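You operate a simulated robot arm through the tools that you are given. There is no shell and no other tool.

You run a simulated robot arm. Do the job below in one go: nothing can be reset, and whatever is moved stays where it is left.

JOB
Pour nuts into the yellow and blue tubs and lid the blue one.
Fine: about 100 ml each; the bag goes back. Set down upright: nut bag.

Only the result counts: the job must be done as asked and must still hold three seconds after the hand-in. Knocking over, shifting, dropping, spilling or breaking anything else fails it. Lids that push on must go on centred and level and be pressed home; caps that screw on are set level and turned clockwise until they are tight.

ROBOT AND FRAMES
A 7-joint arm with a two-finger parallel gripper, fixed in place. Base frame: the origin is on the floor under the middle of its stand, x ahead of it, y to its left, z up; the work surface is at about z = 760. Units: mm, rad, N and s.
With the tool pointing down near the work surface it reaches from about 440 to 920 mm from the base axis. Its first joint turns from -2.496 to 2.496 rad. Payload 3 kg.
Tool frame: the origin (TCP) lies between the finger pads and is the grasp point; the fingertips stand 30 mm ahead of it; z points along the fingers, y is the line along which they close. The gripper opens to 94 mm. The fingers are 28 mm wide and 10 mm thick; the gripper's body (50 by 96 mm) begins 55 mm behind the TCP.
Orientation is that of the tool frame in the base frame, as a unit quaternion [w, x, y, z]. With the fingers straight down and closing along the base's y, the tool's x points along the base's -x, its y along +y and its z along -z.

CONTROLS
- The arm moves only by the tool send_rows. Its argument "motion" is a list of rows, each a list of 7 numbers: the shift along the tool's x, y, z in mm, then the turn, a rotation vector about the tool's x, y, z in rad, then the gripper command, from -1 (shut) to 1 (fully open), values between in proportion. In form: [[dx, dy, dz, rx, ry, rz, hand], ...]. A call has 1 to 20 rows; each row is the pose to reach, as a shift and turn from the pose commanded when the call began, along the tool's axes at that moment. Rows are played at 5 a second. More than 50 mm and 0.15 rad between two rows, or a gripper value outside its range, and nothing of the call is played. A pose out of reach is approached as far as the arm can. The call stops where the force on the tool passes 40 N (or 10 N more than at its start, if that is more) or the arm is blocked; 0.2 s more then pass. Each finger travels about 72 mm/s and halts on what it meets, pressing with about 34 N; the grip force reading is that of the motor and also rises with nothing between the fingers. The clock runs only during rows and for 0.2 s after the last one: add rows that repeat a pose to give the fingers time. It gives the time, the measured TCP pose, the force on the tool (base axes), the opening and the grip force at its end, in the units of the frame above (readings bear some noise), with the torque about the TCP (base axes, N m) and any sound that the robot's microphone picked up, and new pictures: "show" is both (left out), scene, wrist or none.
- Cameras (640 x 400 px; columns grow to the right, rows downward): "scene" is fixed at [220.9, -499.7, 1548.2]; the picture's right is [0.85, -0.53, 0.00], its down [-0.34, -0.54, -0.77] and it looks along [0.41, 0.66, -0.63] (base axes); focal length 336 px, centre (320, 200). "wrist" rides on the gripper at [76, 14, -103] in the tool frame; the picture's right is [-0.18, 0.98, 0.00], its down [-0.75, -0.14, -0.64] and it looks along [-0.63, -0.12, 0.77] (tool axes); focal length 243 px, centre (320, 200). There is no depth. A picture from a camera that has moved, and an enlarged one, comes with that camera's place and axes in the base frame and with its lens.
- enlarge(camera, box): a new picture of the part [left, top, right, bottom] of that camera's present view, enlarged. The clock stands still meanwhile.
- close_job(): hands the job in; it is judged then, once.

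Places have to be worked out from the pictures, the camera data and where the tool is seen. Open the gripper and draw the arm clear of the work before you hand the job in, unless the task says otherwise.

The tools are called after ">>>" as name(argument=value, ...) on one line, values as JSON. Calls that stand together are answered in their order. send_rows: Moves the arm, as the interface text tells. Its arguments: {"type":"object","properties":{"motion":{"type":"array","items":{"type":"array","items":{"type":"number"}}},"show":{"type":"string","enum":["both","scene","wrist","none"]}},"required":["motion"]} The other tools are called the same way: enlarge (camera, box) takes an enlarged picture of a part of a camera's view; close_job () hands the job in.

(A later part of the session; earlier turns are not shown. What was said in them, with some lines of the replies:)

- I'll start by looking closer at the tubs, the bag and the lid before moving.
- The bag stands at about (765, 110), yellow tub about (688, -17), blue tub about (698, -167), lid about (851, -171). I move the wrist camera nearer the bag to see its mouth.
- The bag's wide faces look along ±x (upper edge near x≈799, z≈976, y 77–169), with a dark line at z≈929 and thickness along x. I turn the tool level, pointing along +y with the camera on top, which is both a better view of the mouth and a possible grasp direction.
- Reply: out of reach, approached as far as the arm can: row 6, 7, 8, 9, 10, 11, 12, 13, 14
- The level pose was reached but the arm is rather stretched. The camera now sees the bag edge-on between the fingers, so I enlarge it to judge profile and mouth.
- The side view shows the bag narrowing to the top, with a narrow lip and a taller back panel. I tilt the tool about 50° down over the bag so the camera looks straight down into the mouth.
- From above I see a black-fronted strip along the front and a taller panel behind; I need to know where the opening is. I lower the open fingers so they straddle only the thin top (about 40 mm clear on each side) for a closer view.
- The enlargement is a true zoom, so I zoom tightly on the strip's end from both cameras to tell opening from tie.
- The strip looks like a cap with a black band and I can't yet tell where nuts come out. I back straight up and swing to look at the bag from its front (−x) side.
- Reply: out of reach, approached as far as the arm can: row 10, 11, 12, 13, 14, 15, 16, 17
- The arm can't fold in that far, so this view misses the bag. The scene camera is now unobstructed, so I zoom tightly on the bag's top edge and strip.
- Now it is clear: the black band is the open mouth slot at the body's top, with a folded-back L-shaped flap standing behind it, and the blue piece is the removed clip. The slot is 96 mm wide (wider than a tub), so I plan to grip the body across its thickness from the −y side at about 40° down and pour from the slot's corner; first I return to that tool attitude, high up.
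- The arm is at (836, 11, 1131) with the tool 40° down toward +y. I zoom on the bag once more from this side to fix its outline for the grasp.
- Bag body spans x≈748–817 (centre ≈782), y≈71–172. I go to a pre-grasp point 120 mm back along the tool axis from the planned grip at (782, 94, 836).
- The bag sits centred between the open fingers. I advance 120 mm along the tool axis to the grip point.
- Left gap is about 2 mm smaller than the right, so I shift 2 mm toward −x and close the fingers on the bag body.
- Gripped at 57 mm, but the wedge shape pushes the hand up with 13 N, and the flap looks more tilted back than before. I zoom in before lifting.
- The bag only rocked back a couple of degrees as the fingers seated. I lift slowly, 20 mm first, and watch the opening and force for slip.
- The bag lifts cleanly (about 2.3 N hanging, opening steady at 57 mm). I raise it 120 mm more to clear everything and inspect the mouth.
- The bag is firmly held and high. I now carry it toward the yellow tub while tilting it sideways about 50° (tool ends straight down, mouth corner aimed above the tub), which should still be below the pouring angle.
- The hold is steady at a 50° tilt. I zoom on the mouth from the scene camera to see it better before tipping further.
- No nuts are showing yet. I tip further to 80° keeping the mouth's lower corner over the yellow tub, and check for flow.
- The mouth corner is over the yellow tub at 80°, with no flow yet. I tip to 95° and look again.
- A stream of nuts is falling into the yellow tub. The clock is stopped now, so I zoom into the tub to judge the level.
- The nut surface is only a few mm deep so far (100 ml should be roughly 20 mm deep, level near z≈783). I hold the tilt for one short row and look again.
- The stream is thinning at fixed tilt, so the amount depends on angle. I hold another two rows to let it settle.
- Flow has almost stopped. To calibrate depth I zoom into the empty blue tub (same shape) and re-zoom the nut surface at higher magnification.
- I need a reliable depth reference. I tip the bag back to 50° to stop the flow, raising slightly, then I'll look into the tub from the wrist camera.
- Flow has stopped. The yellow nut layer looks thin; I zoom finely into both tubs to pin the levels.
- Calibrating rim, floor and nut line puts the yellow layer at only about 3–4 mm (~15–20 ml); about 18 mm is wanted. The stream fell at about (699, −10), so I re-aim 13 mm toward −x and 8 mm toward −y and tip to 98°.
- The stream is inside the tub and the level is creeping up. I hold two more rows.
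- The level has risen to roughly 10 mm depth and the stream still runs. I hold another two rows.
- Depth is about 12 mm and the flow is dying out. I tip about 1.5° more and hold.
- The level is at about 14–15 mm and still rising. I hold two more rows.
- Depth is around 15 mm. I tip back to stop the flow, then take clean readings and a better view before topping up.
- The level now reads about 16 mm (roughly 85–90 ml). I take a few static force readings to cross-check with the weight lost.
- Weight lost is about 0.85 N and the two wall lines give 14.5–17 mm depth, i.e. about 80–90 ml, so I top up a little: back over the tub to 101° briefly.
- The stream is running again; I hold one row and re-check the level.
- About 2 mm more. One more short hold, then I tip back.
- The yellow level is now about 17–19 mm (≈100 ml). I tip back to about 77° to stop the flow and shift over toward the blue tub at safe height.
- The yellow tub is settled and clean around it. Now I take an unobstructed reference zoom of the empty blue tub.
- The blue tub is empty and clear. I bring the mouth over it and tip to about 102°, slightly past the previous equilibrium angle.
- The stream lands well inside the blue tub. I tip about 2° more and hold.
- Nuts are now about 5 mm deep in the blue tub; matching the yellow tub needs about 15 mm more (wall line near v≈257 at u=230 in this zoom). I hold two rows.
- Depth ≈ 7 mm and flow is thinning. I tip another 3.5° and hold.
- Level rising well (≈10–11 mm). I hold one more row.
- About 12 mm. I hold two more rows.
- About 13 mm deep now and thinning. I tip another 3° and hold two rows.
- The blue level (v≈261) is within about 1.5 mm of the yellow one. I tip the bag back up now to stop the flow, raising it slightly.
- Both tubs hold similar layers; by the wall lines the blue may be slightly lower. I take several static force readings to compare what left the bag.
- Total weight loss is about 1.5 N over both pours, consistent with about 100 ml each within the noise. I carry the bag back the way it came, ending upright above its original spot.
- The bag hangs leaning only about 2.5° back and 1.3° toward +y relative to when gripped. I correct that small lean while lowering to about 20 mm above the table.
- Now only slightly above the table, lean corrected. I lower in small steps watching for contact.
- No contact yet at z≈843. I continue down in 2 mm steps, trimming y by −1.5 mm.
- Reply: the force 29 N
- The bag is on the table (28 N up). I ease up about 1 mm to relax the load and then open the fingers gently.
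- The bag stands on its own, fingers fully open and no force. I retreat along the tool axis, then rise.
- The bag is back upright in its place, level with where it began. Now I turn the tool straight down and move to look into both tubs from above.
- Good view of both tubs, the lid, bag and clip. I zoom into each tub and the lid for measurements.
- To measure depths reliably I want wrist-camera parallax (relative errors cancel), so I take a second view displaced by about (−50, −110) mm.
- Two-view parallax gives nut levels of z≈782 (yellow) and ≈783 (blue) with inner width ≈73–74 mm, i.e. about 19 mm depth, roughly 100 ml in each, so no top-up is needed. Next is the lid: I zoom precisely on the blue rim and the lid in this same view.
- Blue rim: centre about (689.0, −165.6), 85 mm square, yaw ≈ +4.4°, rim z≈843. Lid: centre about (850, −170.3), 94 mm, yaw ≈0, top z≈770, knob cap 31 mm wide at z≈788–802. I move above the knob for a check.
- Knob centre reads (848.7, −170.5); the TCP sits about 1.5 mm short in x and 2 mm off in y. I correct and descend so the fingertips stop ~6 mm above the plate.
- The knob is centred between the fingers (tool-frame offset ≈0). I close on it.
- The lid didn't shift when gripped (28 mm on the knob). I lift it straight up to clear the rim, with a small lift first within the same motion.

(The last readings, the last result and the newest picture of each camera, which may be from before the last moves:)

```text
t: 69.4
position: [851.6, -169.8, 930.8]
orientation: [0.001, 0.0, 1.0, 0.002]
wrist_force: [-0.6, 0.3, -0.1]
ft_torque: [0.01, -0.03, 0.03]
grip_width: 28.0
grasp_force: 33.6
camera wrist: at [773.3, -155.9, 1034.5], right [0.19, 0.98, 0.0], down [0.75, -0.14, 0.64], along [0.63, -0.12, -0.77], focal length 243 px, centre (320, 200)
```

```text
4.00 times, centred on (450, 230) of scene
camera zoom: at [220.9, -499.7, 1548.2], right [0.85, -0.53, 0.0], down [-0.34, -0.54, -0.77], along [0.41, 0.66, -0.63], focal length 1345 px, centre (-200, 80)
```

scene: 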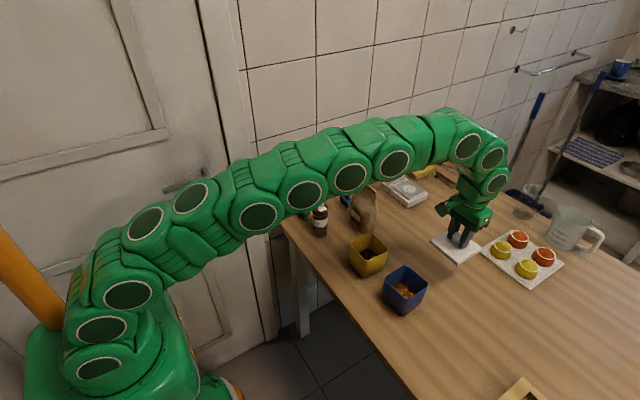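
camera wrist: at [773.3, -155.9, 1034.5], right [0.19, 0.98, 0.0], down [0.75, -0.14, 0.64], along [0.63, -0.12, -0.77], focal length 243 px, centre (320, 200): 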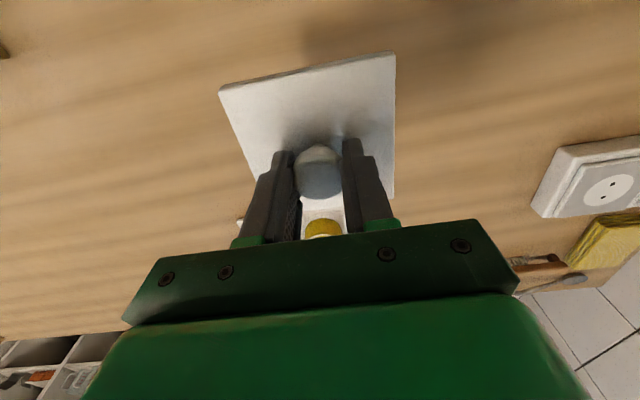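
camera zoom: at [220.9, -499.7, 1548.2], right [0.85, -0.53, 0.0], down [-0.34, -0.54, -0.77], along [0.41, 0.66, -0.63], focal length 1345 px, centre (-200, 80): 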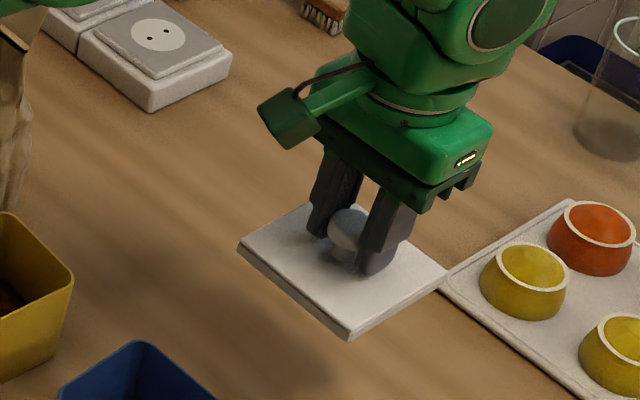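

The lid hangs level. I carry it by (−160.5, +4.7) mm over the blue tub and turn it about +4.5° to match the tub's yaw, staying 40 mm above the rim.

>>> send_rows(motion=[[35, 1, 0, 0, 0, -0.02, -1], [75, 2, 0, 0, 0, -0.04, -1], [115, 3.5, 0, 0, 0, -0.06, -1], [145, 4.2, 0, 0, 0, -0.08, -1], [160.5, 4.7, 0, 0, 0, -0.08, -1], [160.5, 4.7, 0, 0, 0, -0.08, -1], [160.5, 4.7, 0, 0, 0, -0.08, -1]], show="both")

>>> enlarge(camera="wrist", box=[190, 20, 430, 220])

>>> enlarge(camera="scene", box=[360, 220, 450, 320])

```text
t: 71.0
position: [692.8, -164.8, 930.6]
orientation: [0.0, -0.039, 0.999, 0.001]
wrist_force: [0.1, -0.5, 0.7]
ft_torque: [-0.03, -0.01, 0.03]
grip_width: 28.0
grasp_force: 34.1
camera wrist: at [613.4, -157.0, 1034.0], right [0.11, 0.99, 0.0], down [0.76, -0.08, 0.64], along [0.64, -0.07, -0.77], focal length 243 px, centre (320, 200)
```

scene: 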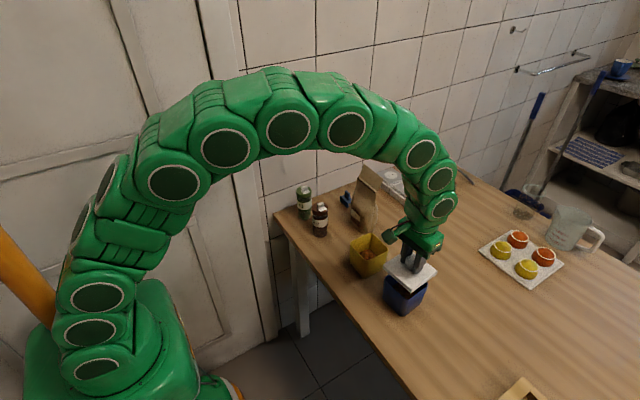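
wrist: 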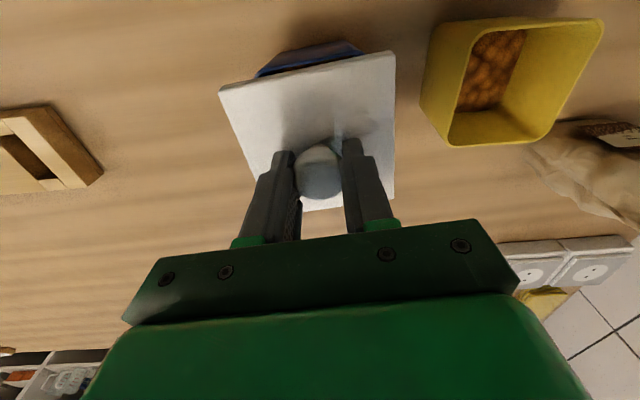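

```text
2.00 times, centred on (310, 120) of wrist
camera zoom: at [613.4, -157.0, 1034.0], right [0.11, 0.99, 0.0], down [0.76, -0.08, 0.64], along [0.64, -0.07, -0.77], focal length 485 px, centre (340, 360)
```

zoom: 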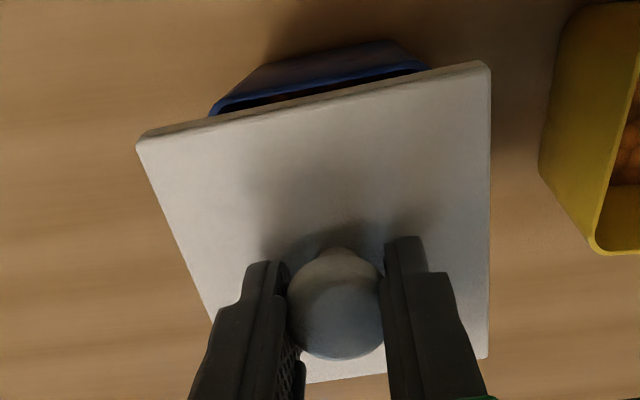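

```text
4.00 times, centred on (405, 270) of scene
camera zoom: at [220.9, -499.7, 1548.2], right [0.85, -0.53, 0.0], down [-0.34, -0.54, -0.77], along [0.41, 0.66, -0.63], focal length 1345 px, centre (-20, -80)
```

zoom: 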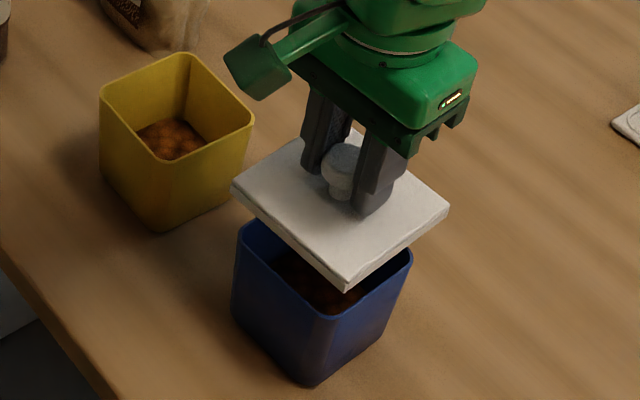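

By the picture the lid centre reads (689.4, −165.7) against the tub's (689.0, −165.6). I zoom to compare edge directions before lowering.

>>> enlarge(camera="wrist", box=[212, 40, 312, 100])

>>> enlarge(camera="wrist", box=[305, 30, 405, 90])

>>> enlarge(camera="scene", box=[378, 250, 440, 318])

```text
6.40 times, centred on (262, 70) of wrist
camera zoom: at [613.4, -157.0, 1034.0], right [0.11, 0.99, 0.0], down [0.76, -0.08, 0.64], along [0.64, -0.07, -0.77], focal length 1553 px, centre (691, 1032)
```

zoom: 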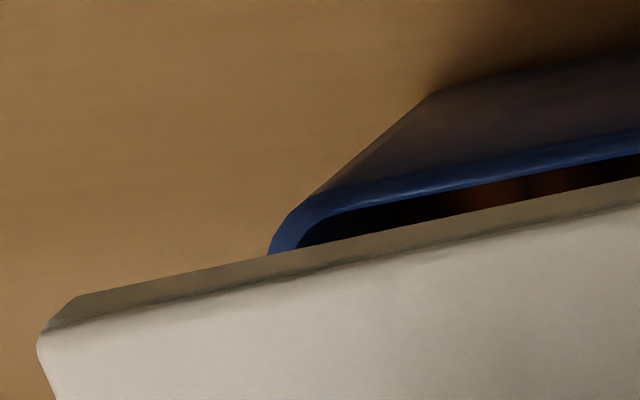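

```text
6.40 times, centred on (355, 60) of wrist
camera zoom: at [613.4, -157.0, 1034.0], right [0.11, 0.99, 0.0], down [0.76, -0.08, 0.64], along [0.64, -0.07, -0.77], focal length 1553 px, centre (96, 1096)
```

zoom: 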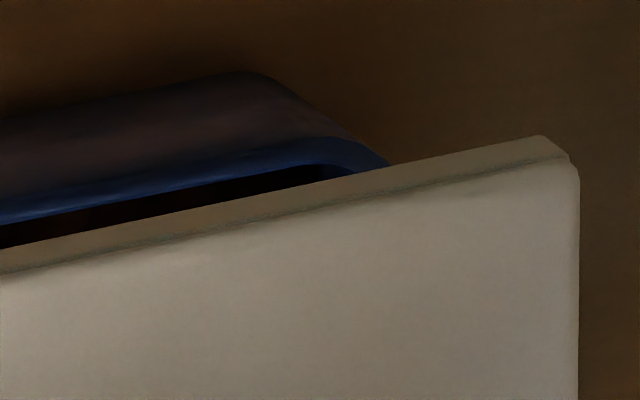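

```text
5.88 times, centred on (409, 284) of scene
camera zoom: at [220.9, -499.7, 1548.2], right [0.85, -0.53, 0.0], down [-0.34, -0.54, -0.77], along [0.41, 0.66, -0.63], focal length 1978 px, centre (-204, -294)
```

zoom: 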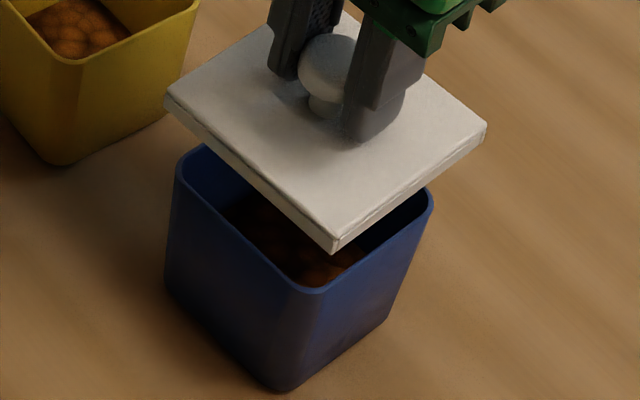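

Lid and tub agree within about 1 mm and under 1° (lid a touch too far in +x). I lower 32 mm with a 0.6 mm trim, then look again close to the rim.

>>> send_rows(motion=[[0.3, 0, 12, 0, 0, 0, -1], [0.6, 0, 24, 0, 0, 0, -1], [0.6, 0, 32, 0, 0, 0, -1], [0.6, 0, 32, 0, 0, 0, -1]], show="both")

>>> enlarge(camera="wrist", box=[205, 35, 415, 115])

>>> enlarge(camera="scene", box=[378, 250, 440, 318])

```text
t: 72.0
position: [689.6, -164.5, 896.2]
orientation: [0.0, -0.039, 0.999, 0.002]
wrist_force: [-0.4, -0.4, -0.9]
ft_torque: [0.0, -0.02, 0.03]
grip_width: 28.1
grasp_force: 33.6
camera wrist: at [611.8, -156.6, 1001.7], right [0.11, 0.99, 0.0], down [0.76, -0.08, 0.64], along [0.64, -0.07, -0.77], focal length 243 px, centre (320, 200)
```

scene: 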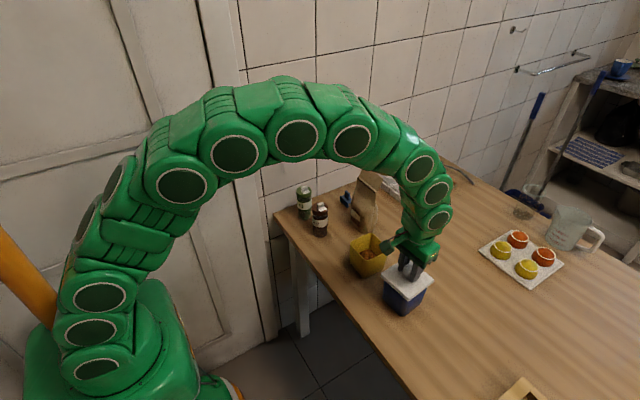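
wrist: 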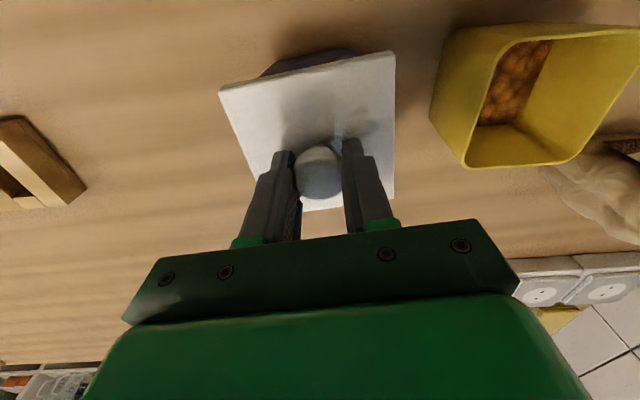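

```text
3.05 times, centred on (310, 75) of wrist
camera zoom: at [611.8, -156.6, 1001.7], right [0.11, 0.99, 0.0], down [0.76, -0.08, 0.64], along [0.64, -0.07, -0.77], focal length 739 px, centre (350, 581)
```

zoom: 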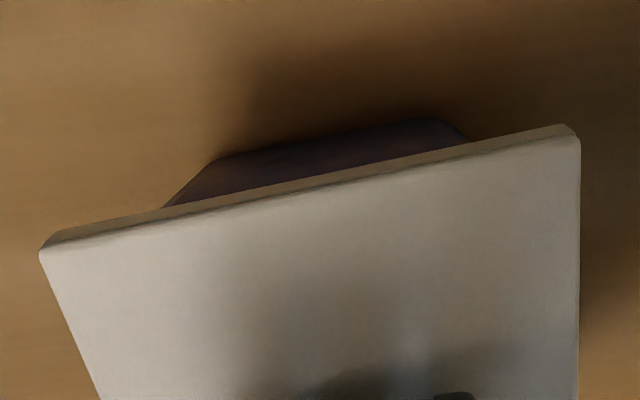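

```text
5.88 times, centred on (409, 284) of scene
camera zoom: at [220.9, -499.7, 1548.2], right [0.85, -0.53, 0.0], down [-0.34, -0.54, -0.77], along [0.41, 0.66, -0.63], focal length 1978 px, centre (-204, -294)
```

zoom: 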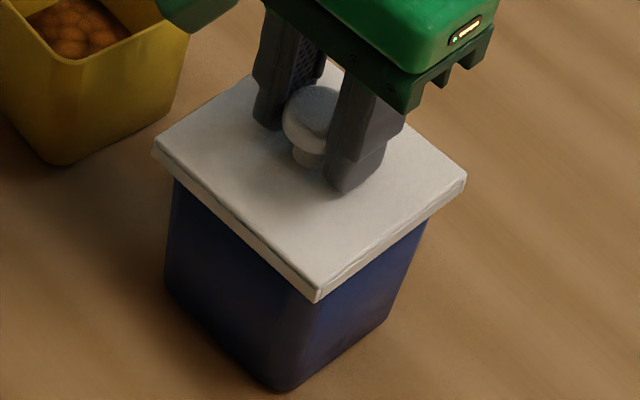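

Alignment looks right from both cameras, with the lid about 9 mm above the rim. I go down in small steps watching the force.

>>> send_rows(motion=[[0, 0, 3, 0, 0, 0, -1], [0, 0, 6, 0, 0, 0, -1]], show="none")

>>> send_rows(motion=[[0, 0, 2, 0, 0, 0, -1]], show="none")

>>> send_rows(motion=[[0, 0, 2, 0, 0, 0, -1]], show="none")

```text
t: 72.6
position: [692.0, -165.5, 891.6]
orientation: [0.0, -0.039, 0.999, 0.002]
wrist_force: [0.0, 0.0, 0.1]
ft_torque: [0.02, -0.01, -0.01]
grip_width: 27.9
grasp_force: 33.3
```

```text
t: 73.0
position: [692.0, -164.6, 889.7]
orientation: [0.0, -0.039, 0.999, 0.002]
wrist_force: [0.4, 0.1, 0.0]
ft_torque: [-0.04, -0.01, 0.01]
grip_width: 27.8
grasp_force: 34.3
```

```text
t: 73.4
position: [691.4, -164.9, 887.6]
orientation: [0.0, -0.039, 0.999, 0.002]
wrist_force: [0.8, -0.1, -0.3]
ft_torque: [0.04, 0.02, 0.02]
grip_width: 28.2
grasp_force: 34.1
```

No contact yet at the expected rim height, as a skirt sliding over the rim would give. I continue in 1.5 mm steps.

>>> send_rows(motion=[[0, 0, 1.5, 0, 0, 0, -1]], show="none")

>>> send_rows(motion=[[0, 0, 1.5, 0, 0, 0, -1]], show="none")

>>> send_rows(motion=[[0, 0, 1.5, 0, 0, 0, -1]], show="wrist")

>>> enlarge(camera="scene", box=[378, 250, 440, 318])

```text
t: 73.8
position: [692.5, -164.5, 887.5]
orientation: [0.0, -0.039, 0.999, 0.002]
wrist_force: [0.1, -0.7, -0.3]
ft_torque: [0.01, 0.01, 0.0]
grip_width: 28.0
grasp_force: 34.1
```

```text
t: 74.2
position: [690.7, -164.9, 884.8]
orientation: [0.001, -0.039, 0.999, 0.001]
wrist_force: [0.5, -0.2, 0.1]
ft_torque: [0.0, -0.02, 0.01]
grip_width: 28.1
grasp_force: 34.1
```

```text
t: 74.6
position: [690.8, -164.5, 884.3]
orientation: [0.0, -0.039, 0.999, 0.002]
wrist_force: [0.1, -0.6, -1.3]
ft_torque: [0.01, -0.04, 0.01]
grip_width: 28.0
grasp_force: 33.7
camera wrist: at [612.6, -156.3, 988.1], right [0.11, 0.99, 0.0], down [0.76, -0.08, 0.64], along [0.64, -0.07, -0.77], focal length 243 px, centre (320, 200)
```

wrist: 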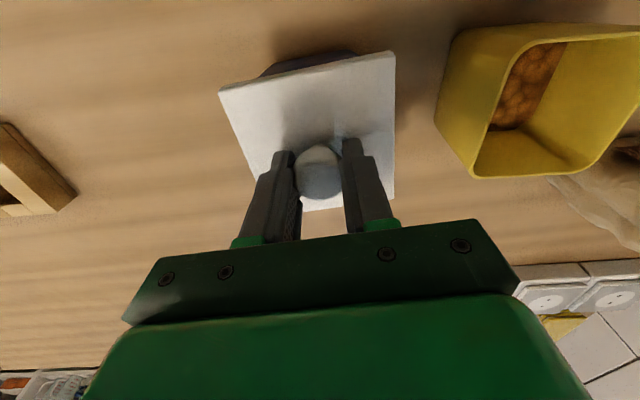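

```text
5.88 times, centred on (409, 284) of scene
camera zoom: at [220.9, -499.7, 1548.2], right [0.85, -0.53, 0.0], down [-0.34, -0.54, -0.77], along [0.41, 0.66, -0.63], focal length 1978 px, centre (-204, -294)
```

zoom: 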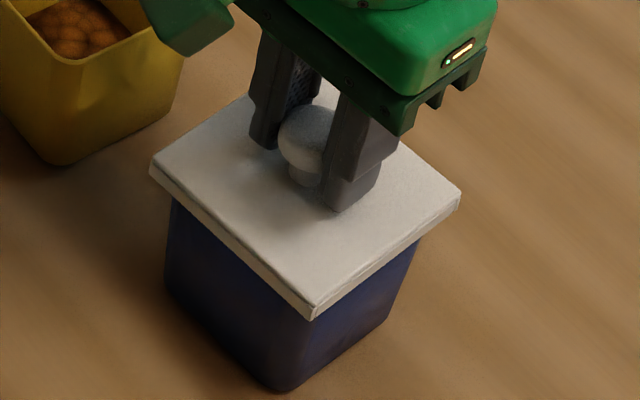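

The skirt is now about 5 mm below the rim with no contact force, so it's engaging cleanly. I keep lowering until it seats.

>>> send_rows(motion=[[0, 0, 1.5, 0, 0, 0, -1]], show="none")

>>> send_rows(motion=[[0, 0, 1.5, 0, 0, 0, -1]], show="none")

>>> send_rows(motion=[[0, 0, 1.5, 0, 0, 0, -1]], show="none")

```text
t: 75.0
position: [691.4, -165.6, 882.7]
orientation: [0.0, -0.04, 0.999, 0.002]
wrist_force: [-0.5, 0.2, 0.2]
ft_torque: [-0.04, 0.0, -0.02]
grip_width: 27.8
grasp_force: 34.2
```

```text
t: 75.4
position: [691.4, -164.2, 882.8]
orientation: [0.0, -0.039, 0.999, 0.002]
wrist_force: [-4.6, -3.7, 13.4]
ft_torque: [-0.01, 0.32, 0.04]
grip_width: 28.0
grasp_force: 33.9
heard: snap
```

```text
t: 75.9
position: [692.5, -165.3, 882.7]
orientation: [0.002, -0.039, 0.999, 0.001]
wrist_force: [-5.7, 0.1, 10.4]
ft_torque: [0.05, 0.27, 0.03]
grip_width: 28.1
grasp_force: 33.7
stopped in row 1: the force on the tool passed its limit at 42 N (the readings are from after the stop); the commanded pose is now the measured one
```

A "snap" was heard and the force then rose past 40 N, so the lid has clicked on. I inspect levelness and seating before letting go.

>>> enlarge(camera="scene", box=[378, 250, 440, 318])

>>> enlarge(camera="wrist", box=[205, 35, 415, 215])

```text
5.88 times, centred on (409, 284) of scene
camera zoom: at [220.9, -499.7, 1548.2], right [0.85, -0.53, 0.0], down [-0.34, -0.54, -0.77], along [0.41, 0.66, -0.63], focal length 1978 px, centre (-204, -294)
```

zoom: 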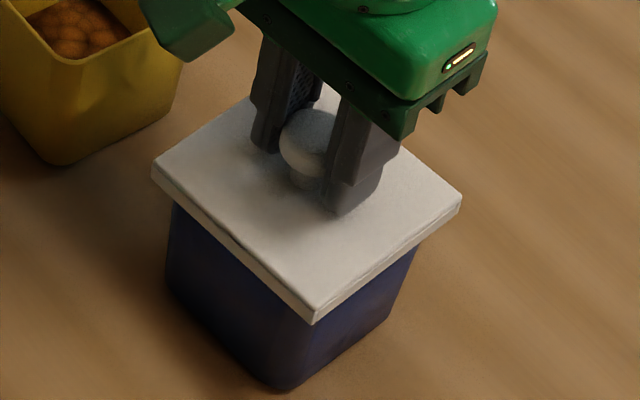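

```text
2.22 times, centred on (310, 125) of wrist
camera zoom: at [612.6, -157.1, 985.8], right [0.11, 0.99, 0.0], down [0.76, -0.08, 0.64], along [0.64, -0.07, -0.76], focal length 539 px, centre (342, 367)
```

zoom: 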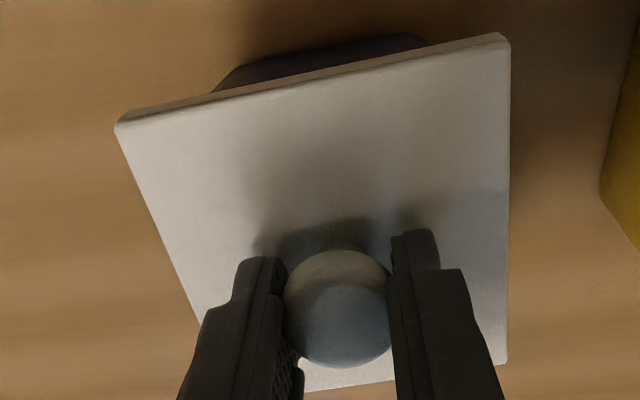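

The lid sits level with its top at about z≈845, just above the rim. I release the knob gently.

>>> send_rows(motion=[[0, 0, 0, 0, 0, 0, -0.35], [0, 0, 0, 0, 0, 0, -0.2], [0, 0, 0, 0, 0, 0, 0], [0, 0, 0, 0, 0, 0, 0.4], [0, 0, 0, 0, 0, 0, 0.4]], show="both")

>>> enlarge(camera="scene", box=[378, 250, 440, 318])

```text
t: 77.1
position: [692.6, -166.1, 881.4]
orientation: [0.0, -0.039, 0.999, 0.002]
wrist_force: [0.1, -0.1, -0.5]
ft_torque: [0.02, 0.0, 0.01]
grip_width: 65.9
grasp_force: 0.0
camera wrist: at [612.6, -157.1, 985.3], right [0.11, 0.99, 0.0], down [0.76, -0.08, 0.64], along [0.64, -0.07, -0.77], focal length 243 px, centre (320, 200)
```

scene: 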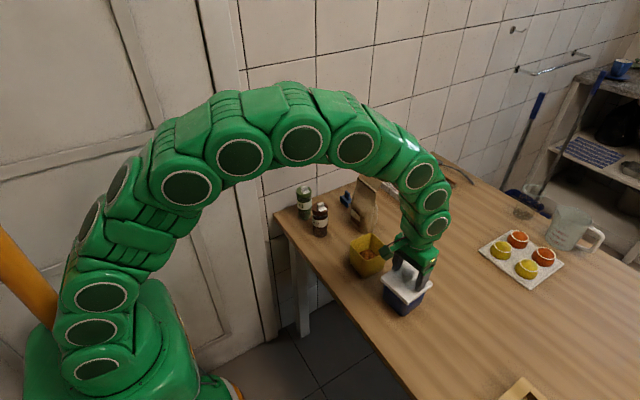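
wrist: 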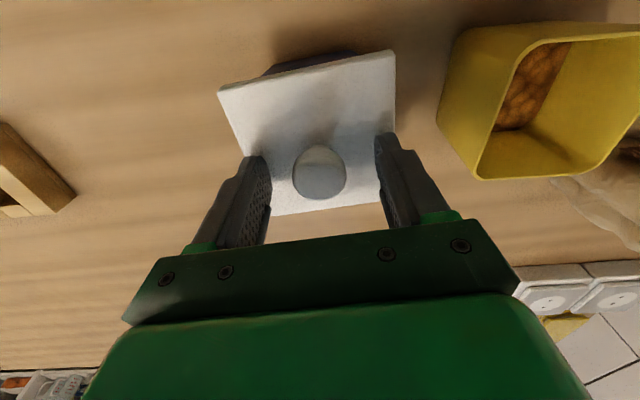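

```text
5.88 times, centred on (409, 284) of scene
camera zoom: at [220.9, -499.7, 1548.2], right [0.85, -0.53, 0.0], down [-0.34, -0.54, -0.77], along [0.41, 0.66, -0.63], focal length 1978 px, centre (-204, -294)
```

zoom: 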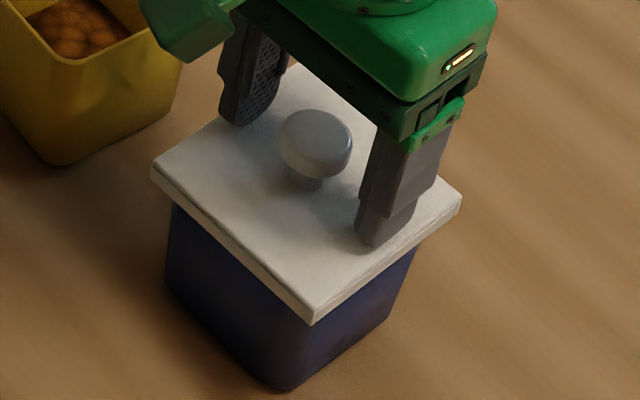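

Released with no residual force; lid, tub and nuts unchanged. I raise the arm straight up and away, then inspect everything.

>>> send_rows(motion=[[0, 0, -20, 0, 0, 0, 0.4], [0, 0, -50, 0, 0, 0, 0.4], [0, 0, -90, 0, 0, 0, 0.7], [0, 0, -130, 0, 0, 0, 1], [0, 0, -170, 0, 0, 0, 1], [30, 0, -200, 0, 0, 0, 1], [60, 0, -230, 0, 0, 0, 1], [60, 0, -230, 0, 0, 0, 1]], show="both")

>>> enlarge(camera="scene", box=[330, 160, 470, 320])

>>> enlarge(camera="scene", box=[378, 255, 440, 318])

>>> enlarge(camera="wrist", box=[200, 20, 520, 200])

```text
t: 78.9
position: [631.0, -170.4, 1109.2]
orientation: [0.002, -0.039, 0.999, 0.001]
wrist_force: [1.1, 0.5, -0.2]
ft_torque: [-0.03, 0.02, 0.0]
grip_width: 93.8
grasp_force: 0.0
camera wrist: at [551.0, -162.5, 1213.5], right [0.11, 0.99, 0.0], down [0.76, -0.08, 0.64], along [0.64, -0.07, -0.76], focal length 243 px, centre (320, 200)
```

scene: 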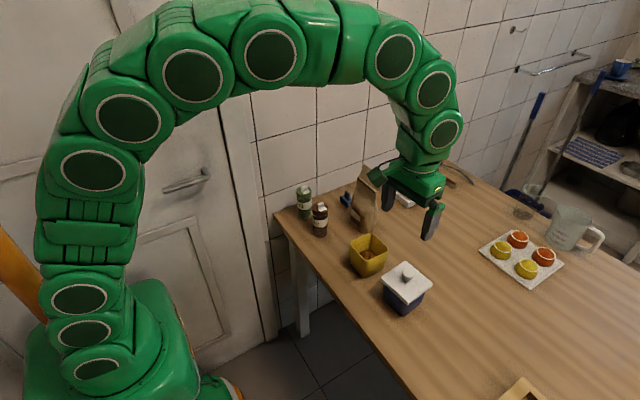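
wrist: 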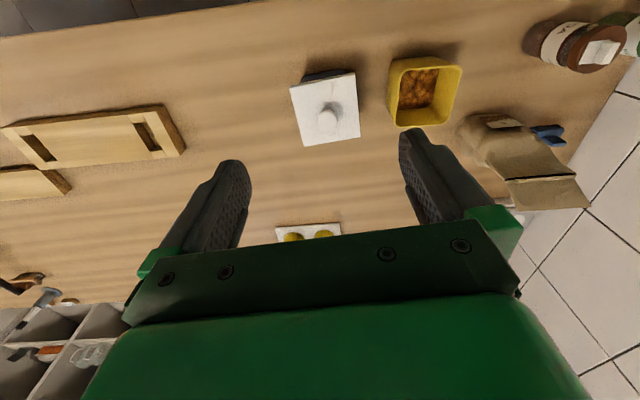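

```text
2.50 times, centred on (400, 240) of scene
camera zoom: at [220.9, -499.7, 1548.2], right [0.85, -0.53, 0.0], down [-0.34, -0.54, -0.77], along [0.41, 0.66, -0.63], focal length 841 px, centre (120, 100)
```

zoom: 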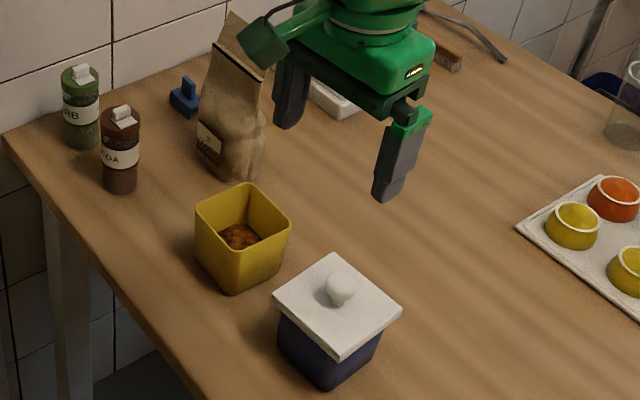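

```text
6.35 times, centred on (409, 286) of scene
camera zoom: at [220.9, -499.7, 1548.2], right [0.85, -0.53, 0.0], down [-0.34, -0.54, -0.77], along [0.41, 0.66, -0.63], focal length 2135 px, centre (-245, -349)
```

zoom: 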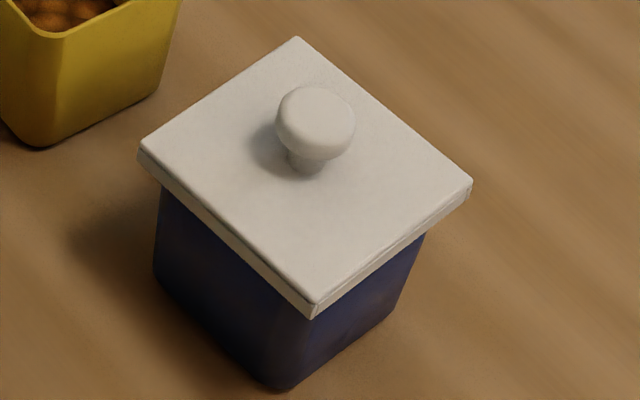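

```text
2.00 times, centred on (360, 110) of wrist
camera zoom: at [551.0, -162.5, 1213.5], right [0.11, 0.99, 0.0], down [0.76, -0.08, 0.64], along [0.64, -0.07, -0.76], focal length 485 px, centre (240, 380)
```

zoom: 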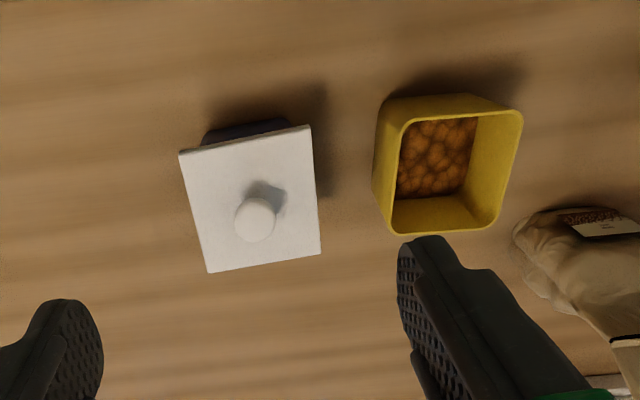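

Everything looks in place: lid centred, level (corner fits within ~1–2 mm), bag upright, yellow tub untouched. To be sure the lid is fully home, I close the fingers and come back over the knob to press once more straight down.

>>> send_rows(motion=[[-30, 0, 20, 0, 0, 0, 0.2], [-60, 0, 50, 0, 0, 0, -0.6], [-60, 0, 90, 0, 0, 0, -1], [-60, 0, 130, 0, 0, 0, -1], [-60, 0, 165, 0, 0, 0, -1], [-60, 0, 185, 0, 0, 0, -1], [-60, 0, 185, 0, 0, 0, -1]], show="both")

>>> enlarge(camera="scene", box=[375, 220, 445, 318])

```text
t: 80.5
position: [692.4, -165.3, 926.9]
orientation: [0.001, -0.039, 0.999, 0.001]
wrist_force: [-1.3, -0.6, 0.3]
ft_torque: [-0.02, 0.03, 0.01]
grip_width: 0.1
grasp_force: 32.9
camera wrist: at [613.1, -157.0, 1031.2], right [0.11, 0.99, 0.0], down [0.76, -0.08, 0.64], along [0.64, -0.07, -0.76], focal length 243 px, centre (320, 200)
```

scene: 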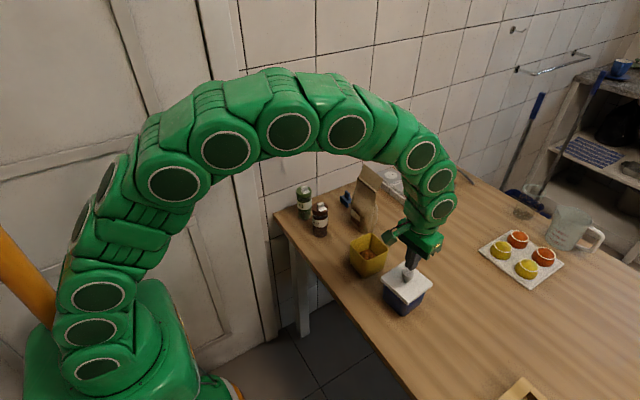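
wrist: 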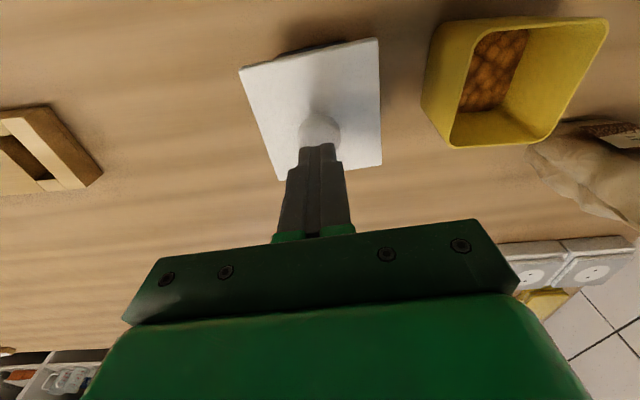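

```text
4.08 times, centred on (410, 269) of scene
camera zoom: at [220.9, -499.7, 1548.2], right [0.85, -0.53, 0.0], down [-0.34, -0.54, -0.77], along [0.41, 0.66, -0.63], focal length 1373 px, centre (-47, -82)
```

zoom: 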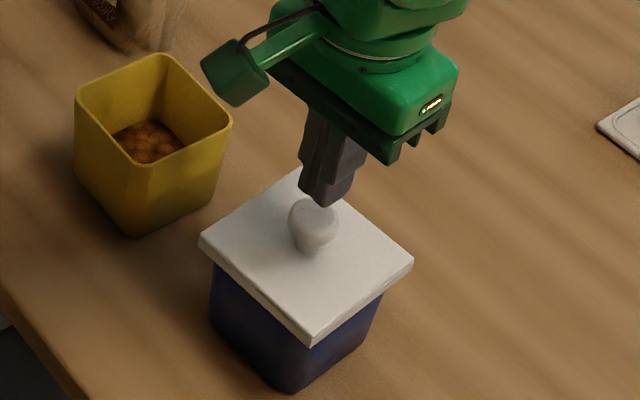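

Closed fingertips are right above the knob, about 20 mm up. I descend 15 mm and then step until I feel it.

>>> send_rows(motion=[[0, 0, 8, 0, 0, 0, -1], [0, 0, 15, 0, 0, 0, -1]], show="none")

>>> send_rows(motion=[[0, 0, 2, 0, 0, 0, -1]], show="none")

>>> send_rows(motion=[[0, 0, 2, 0, 0, 0, -1]], show="none")

>>> send_rows(motion=[[0, 0, 1.5, 0, 0, 0, -1]], show="none")

```text
t: 81.1
position: [691.6, -164.9, 910.5]
orientation: [0.001, -0.04, 0.999, 0.001]
wrist_force: [-0.3, 0.8, -0.4]
ft_torque: [0.01, -0.01, 0.04]
grip_width: 0.0
grasp_force: 33.1
```

```text
t: 81.5
position: [691.1, -165.7, 910.5]
orientation: [0.002, -0.039, 0.999, 0.0]
wrist_force: [0.1, -0.3, 0.6]
ft_torque: [0.01, -0.01, -0.03]
grip_width: 0.2
grasp_force: 33.5
```

```text
t: 81.9
position: [692.6, -165.6, 908.2]
orientation: [0.003, -0.038, 0.999, 0.002]
wrist_force: [-5.2, 1.0, 25.4]
ft_torque: [-0.03, 0.26, -0.01]
grip_width: 0.0
grasp_force: 32.6
```

```text
t: 82.2
position: [694.4, -165.7, 908.6]
orientation: [0.003, -0.04, 0.999, 0.0]
wrist_force: [-6.6, 2.5, 15.0]
ft_torque: [0.06, 0.36, -0.03]
grip_width: 0.0
grasp_force: 33.4
stopped in row 1: the force on the tool passed its limit at 46 N (the readings are from after the stop); the commanded pose is now the measured one
```

Pressed to 46 N with no further travel or snap, so the lid is home. I raise the arm, open the gripper and draw clear.

>>> send_rows(motion=[[0, 0, -15, 0, 0, 0, -1], [0, 0, -40, 0, 0, 0, -1], [0, 0, -80, 0, 0, 0, 0], [0, 0, -120, 0, 0, 0, 1], [20, 0, -160, 0, 0, 0, 1], [50, 0, -195, 0, 0, 0, 1], [80, 0, -225, 0, 0, 0, 1], [110, 0, -250, 0, 0, 0, 1], [110, 0, -250, 0, 0, 0, 1]], show="both")

>>> enlarge(camera="scene", box=[270, 150, 470, 320])

>>> enlarge(camera="scene", box=[378, 255, 440, 318])

>>> enlarge(camera="wrist", box=[260, 40, 620, 220])

```text
t: 84.2
position: [580.9, -174.8, 1155.9]
orientation: [0.002, -0.039, 0.999, 0.001]
wrist_force: [0.2, 0.1, -0.7]
ft_torque: [0.02, 0.0, -0.01]
grip_width: 94.0
grasp_force: 0.1
camera wrist: at [500.1, -166.5, 1260.0], right [0.11, 0.99, 0.0], down [0.76, -0.08, 0.65], along [0.64, -0.07, -0.76], focal length 243 px, centre (320, 200)
```

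scene: 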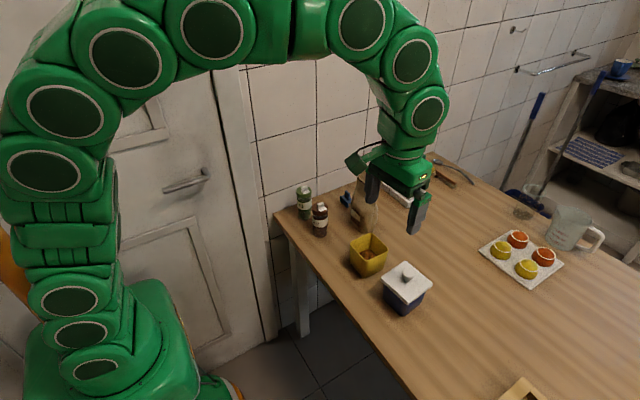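
wrist: 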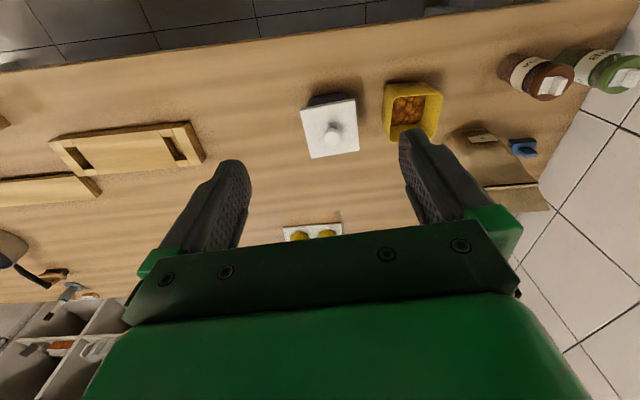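

```text
2.35 times, centred on (370, 235) of scene
camera zoom: at [220.9, -499.7, 1548.2], right [0.85, -0.53, 0.0], down [-0.34, -0.54, -0.77], along [0.41, 0.66, -0.63], focal length 791 px, centre (202, 118)
```

zoom: 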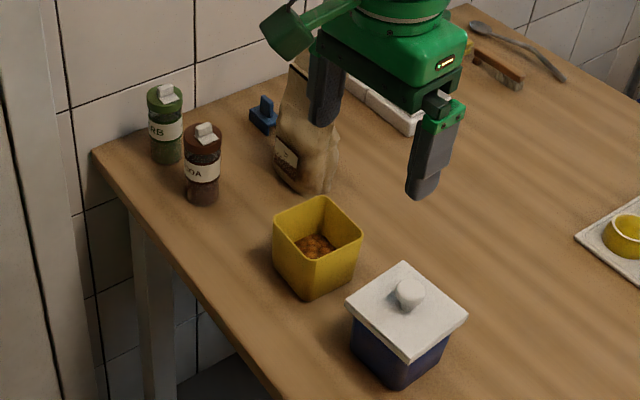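

```text
6.35 times, centred on (409, 286) of scene
camera zoom: at [220.9, -499.7, 1548.2], right [0.85, -0.53, 0.0], down [-0.34, -0.54, -0.77], along [0.41, 0.66, -0.63], focal length 2135 px, centre (-245, -349)
```

zoom: 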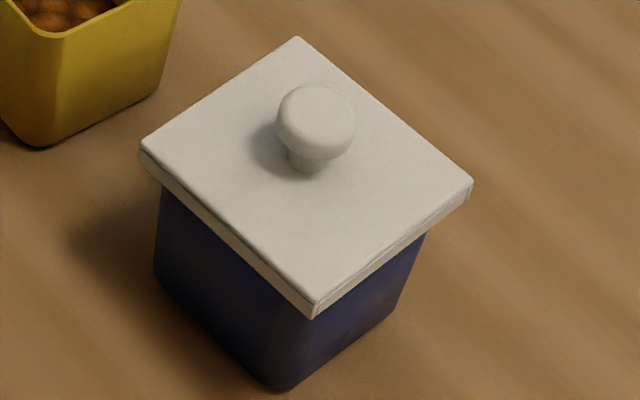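

```text
1.78 times, centred on (440, 130) of wrist
camera zoom: at [500.1, -166.5, 1260.0], right [0.11, 0.99, 0.0], down [0.76, -0.08, 0.65], along [0.64, -0.07, -0.76], focal length 431 px, centre (107, 324)
```

zoom: 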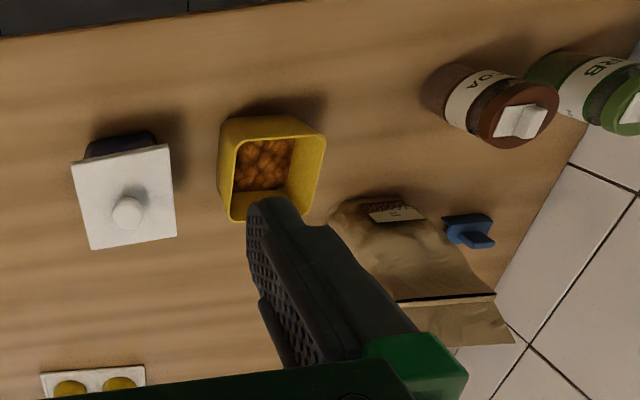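

The lid is seated and level, both tubs hold their nuts with none spilled, the bag stands upright in its old place, and the arm is clear with the gripper open. I hand the job in.

>>> close_job()

```text
The job is handed in.
```

The job is done and handed in. Both tubs have nuts, the blue one is lidded, and the bag is back upright where it stood.

- **Nuts:** each tub holds roughly 100 ml. I judged this from the camera (a layer about 19 mm deep in each), so allow about 10 ml either way. The scales reading was too noisy to narrow it further. I saw no spills.
- **Lid:** it snapped on centred and level. A second press on the knob at about 46 N moved it no further.
- **Bag:** it was released within about 3 mm of its starting place and is standing on its own. I left the blue clip beside it, where it was at the start.
- **Arm:** it is clear of the work with the gripper open.
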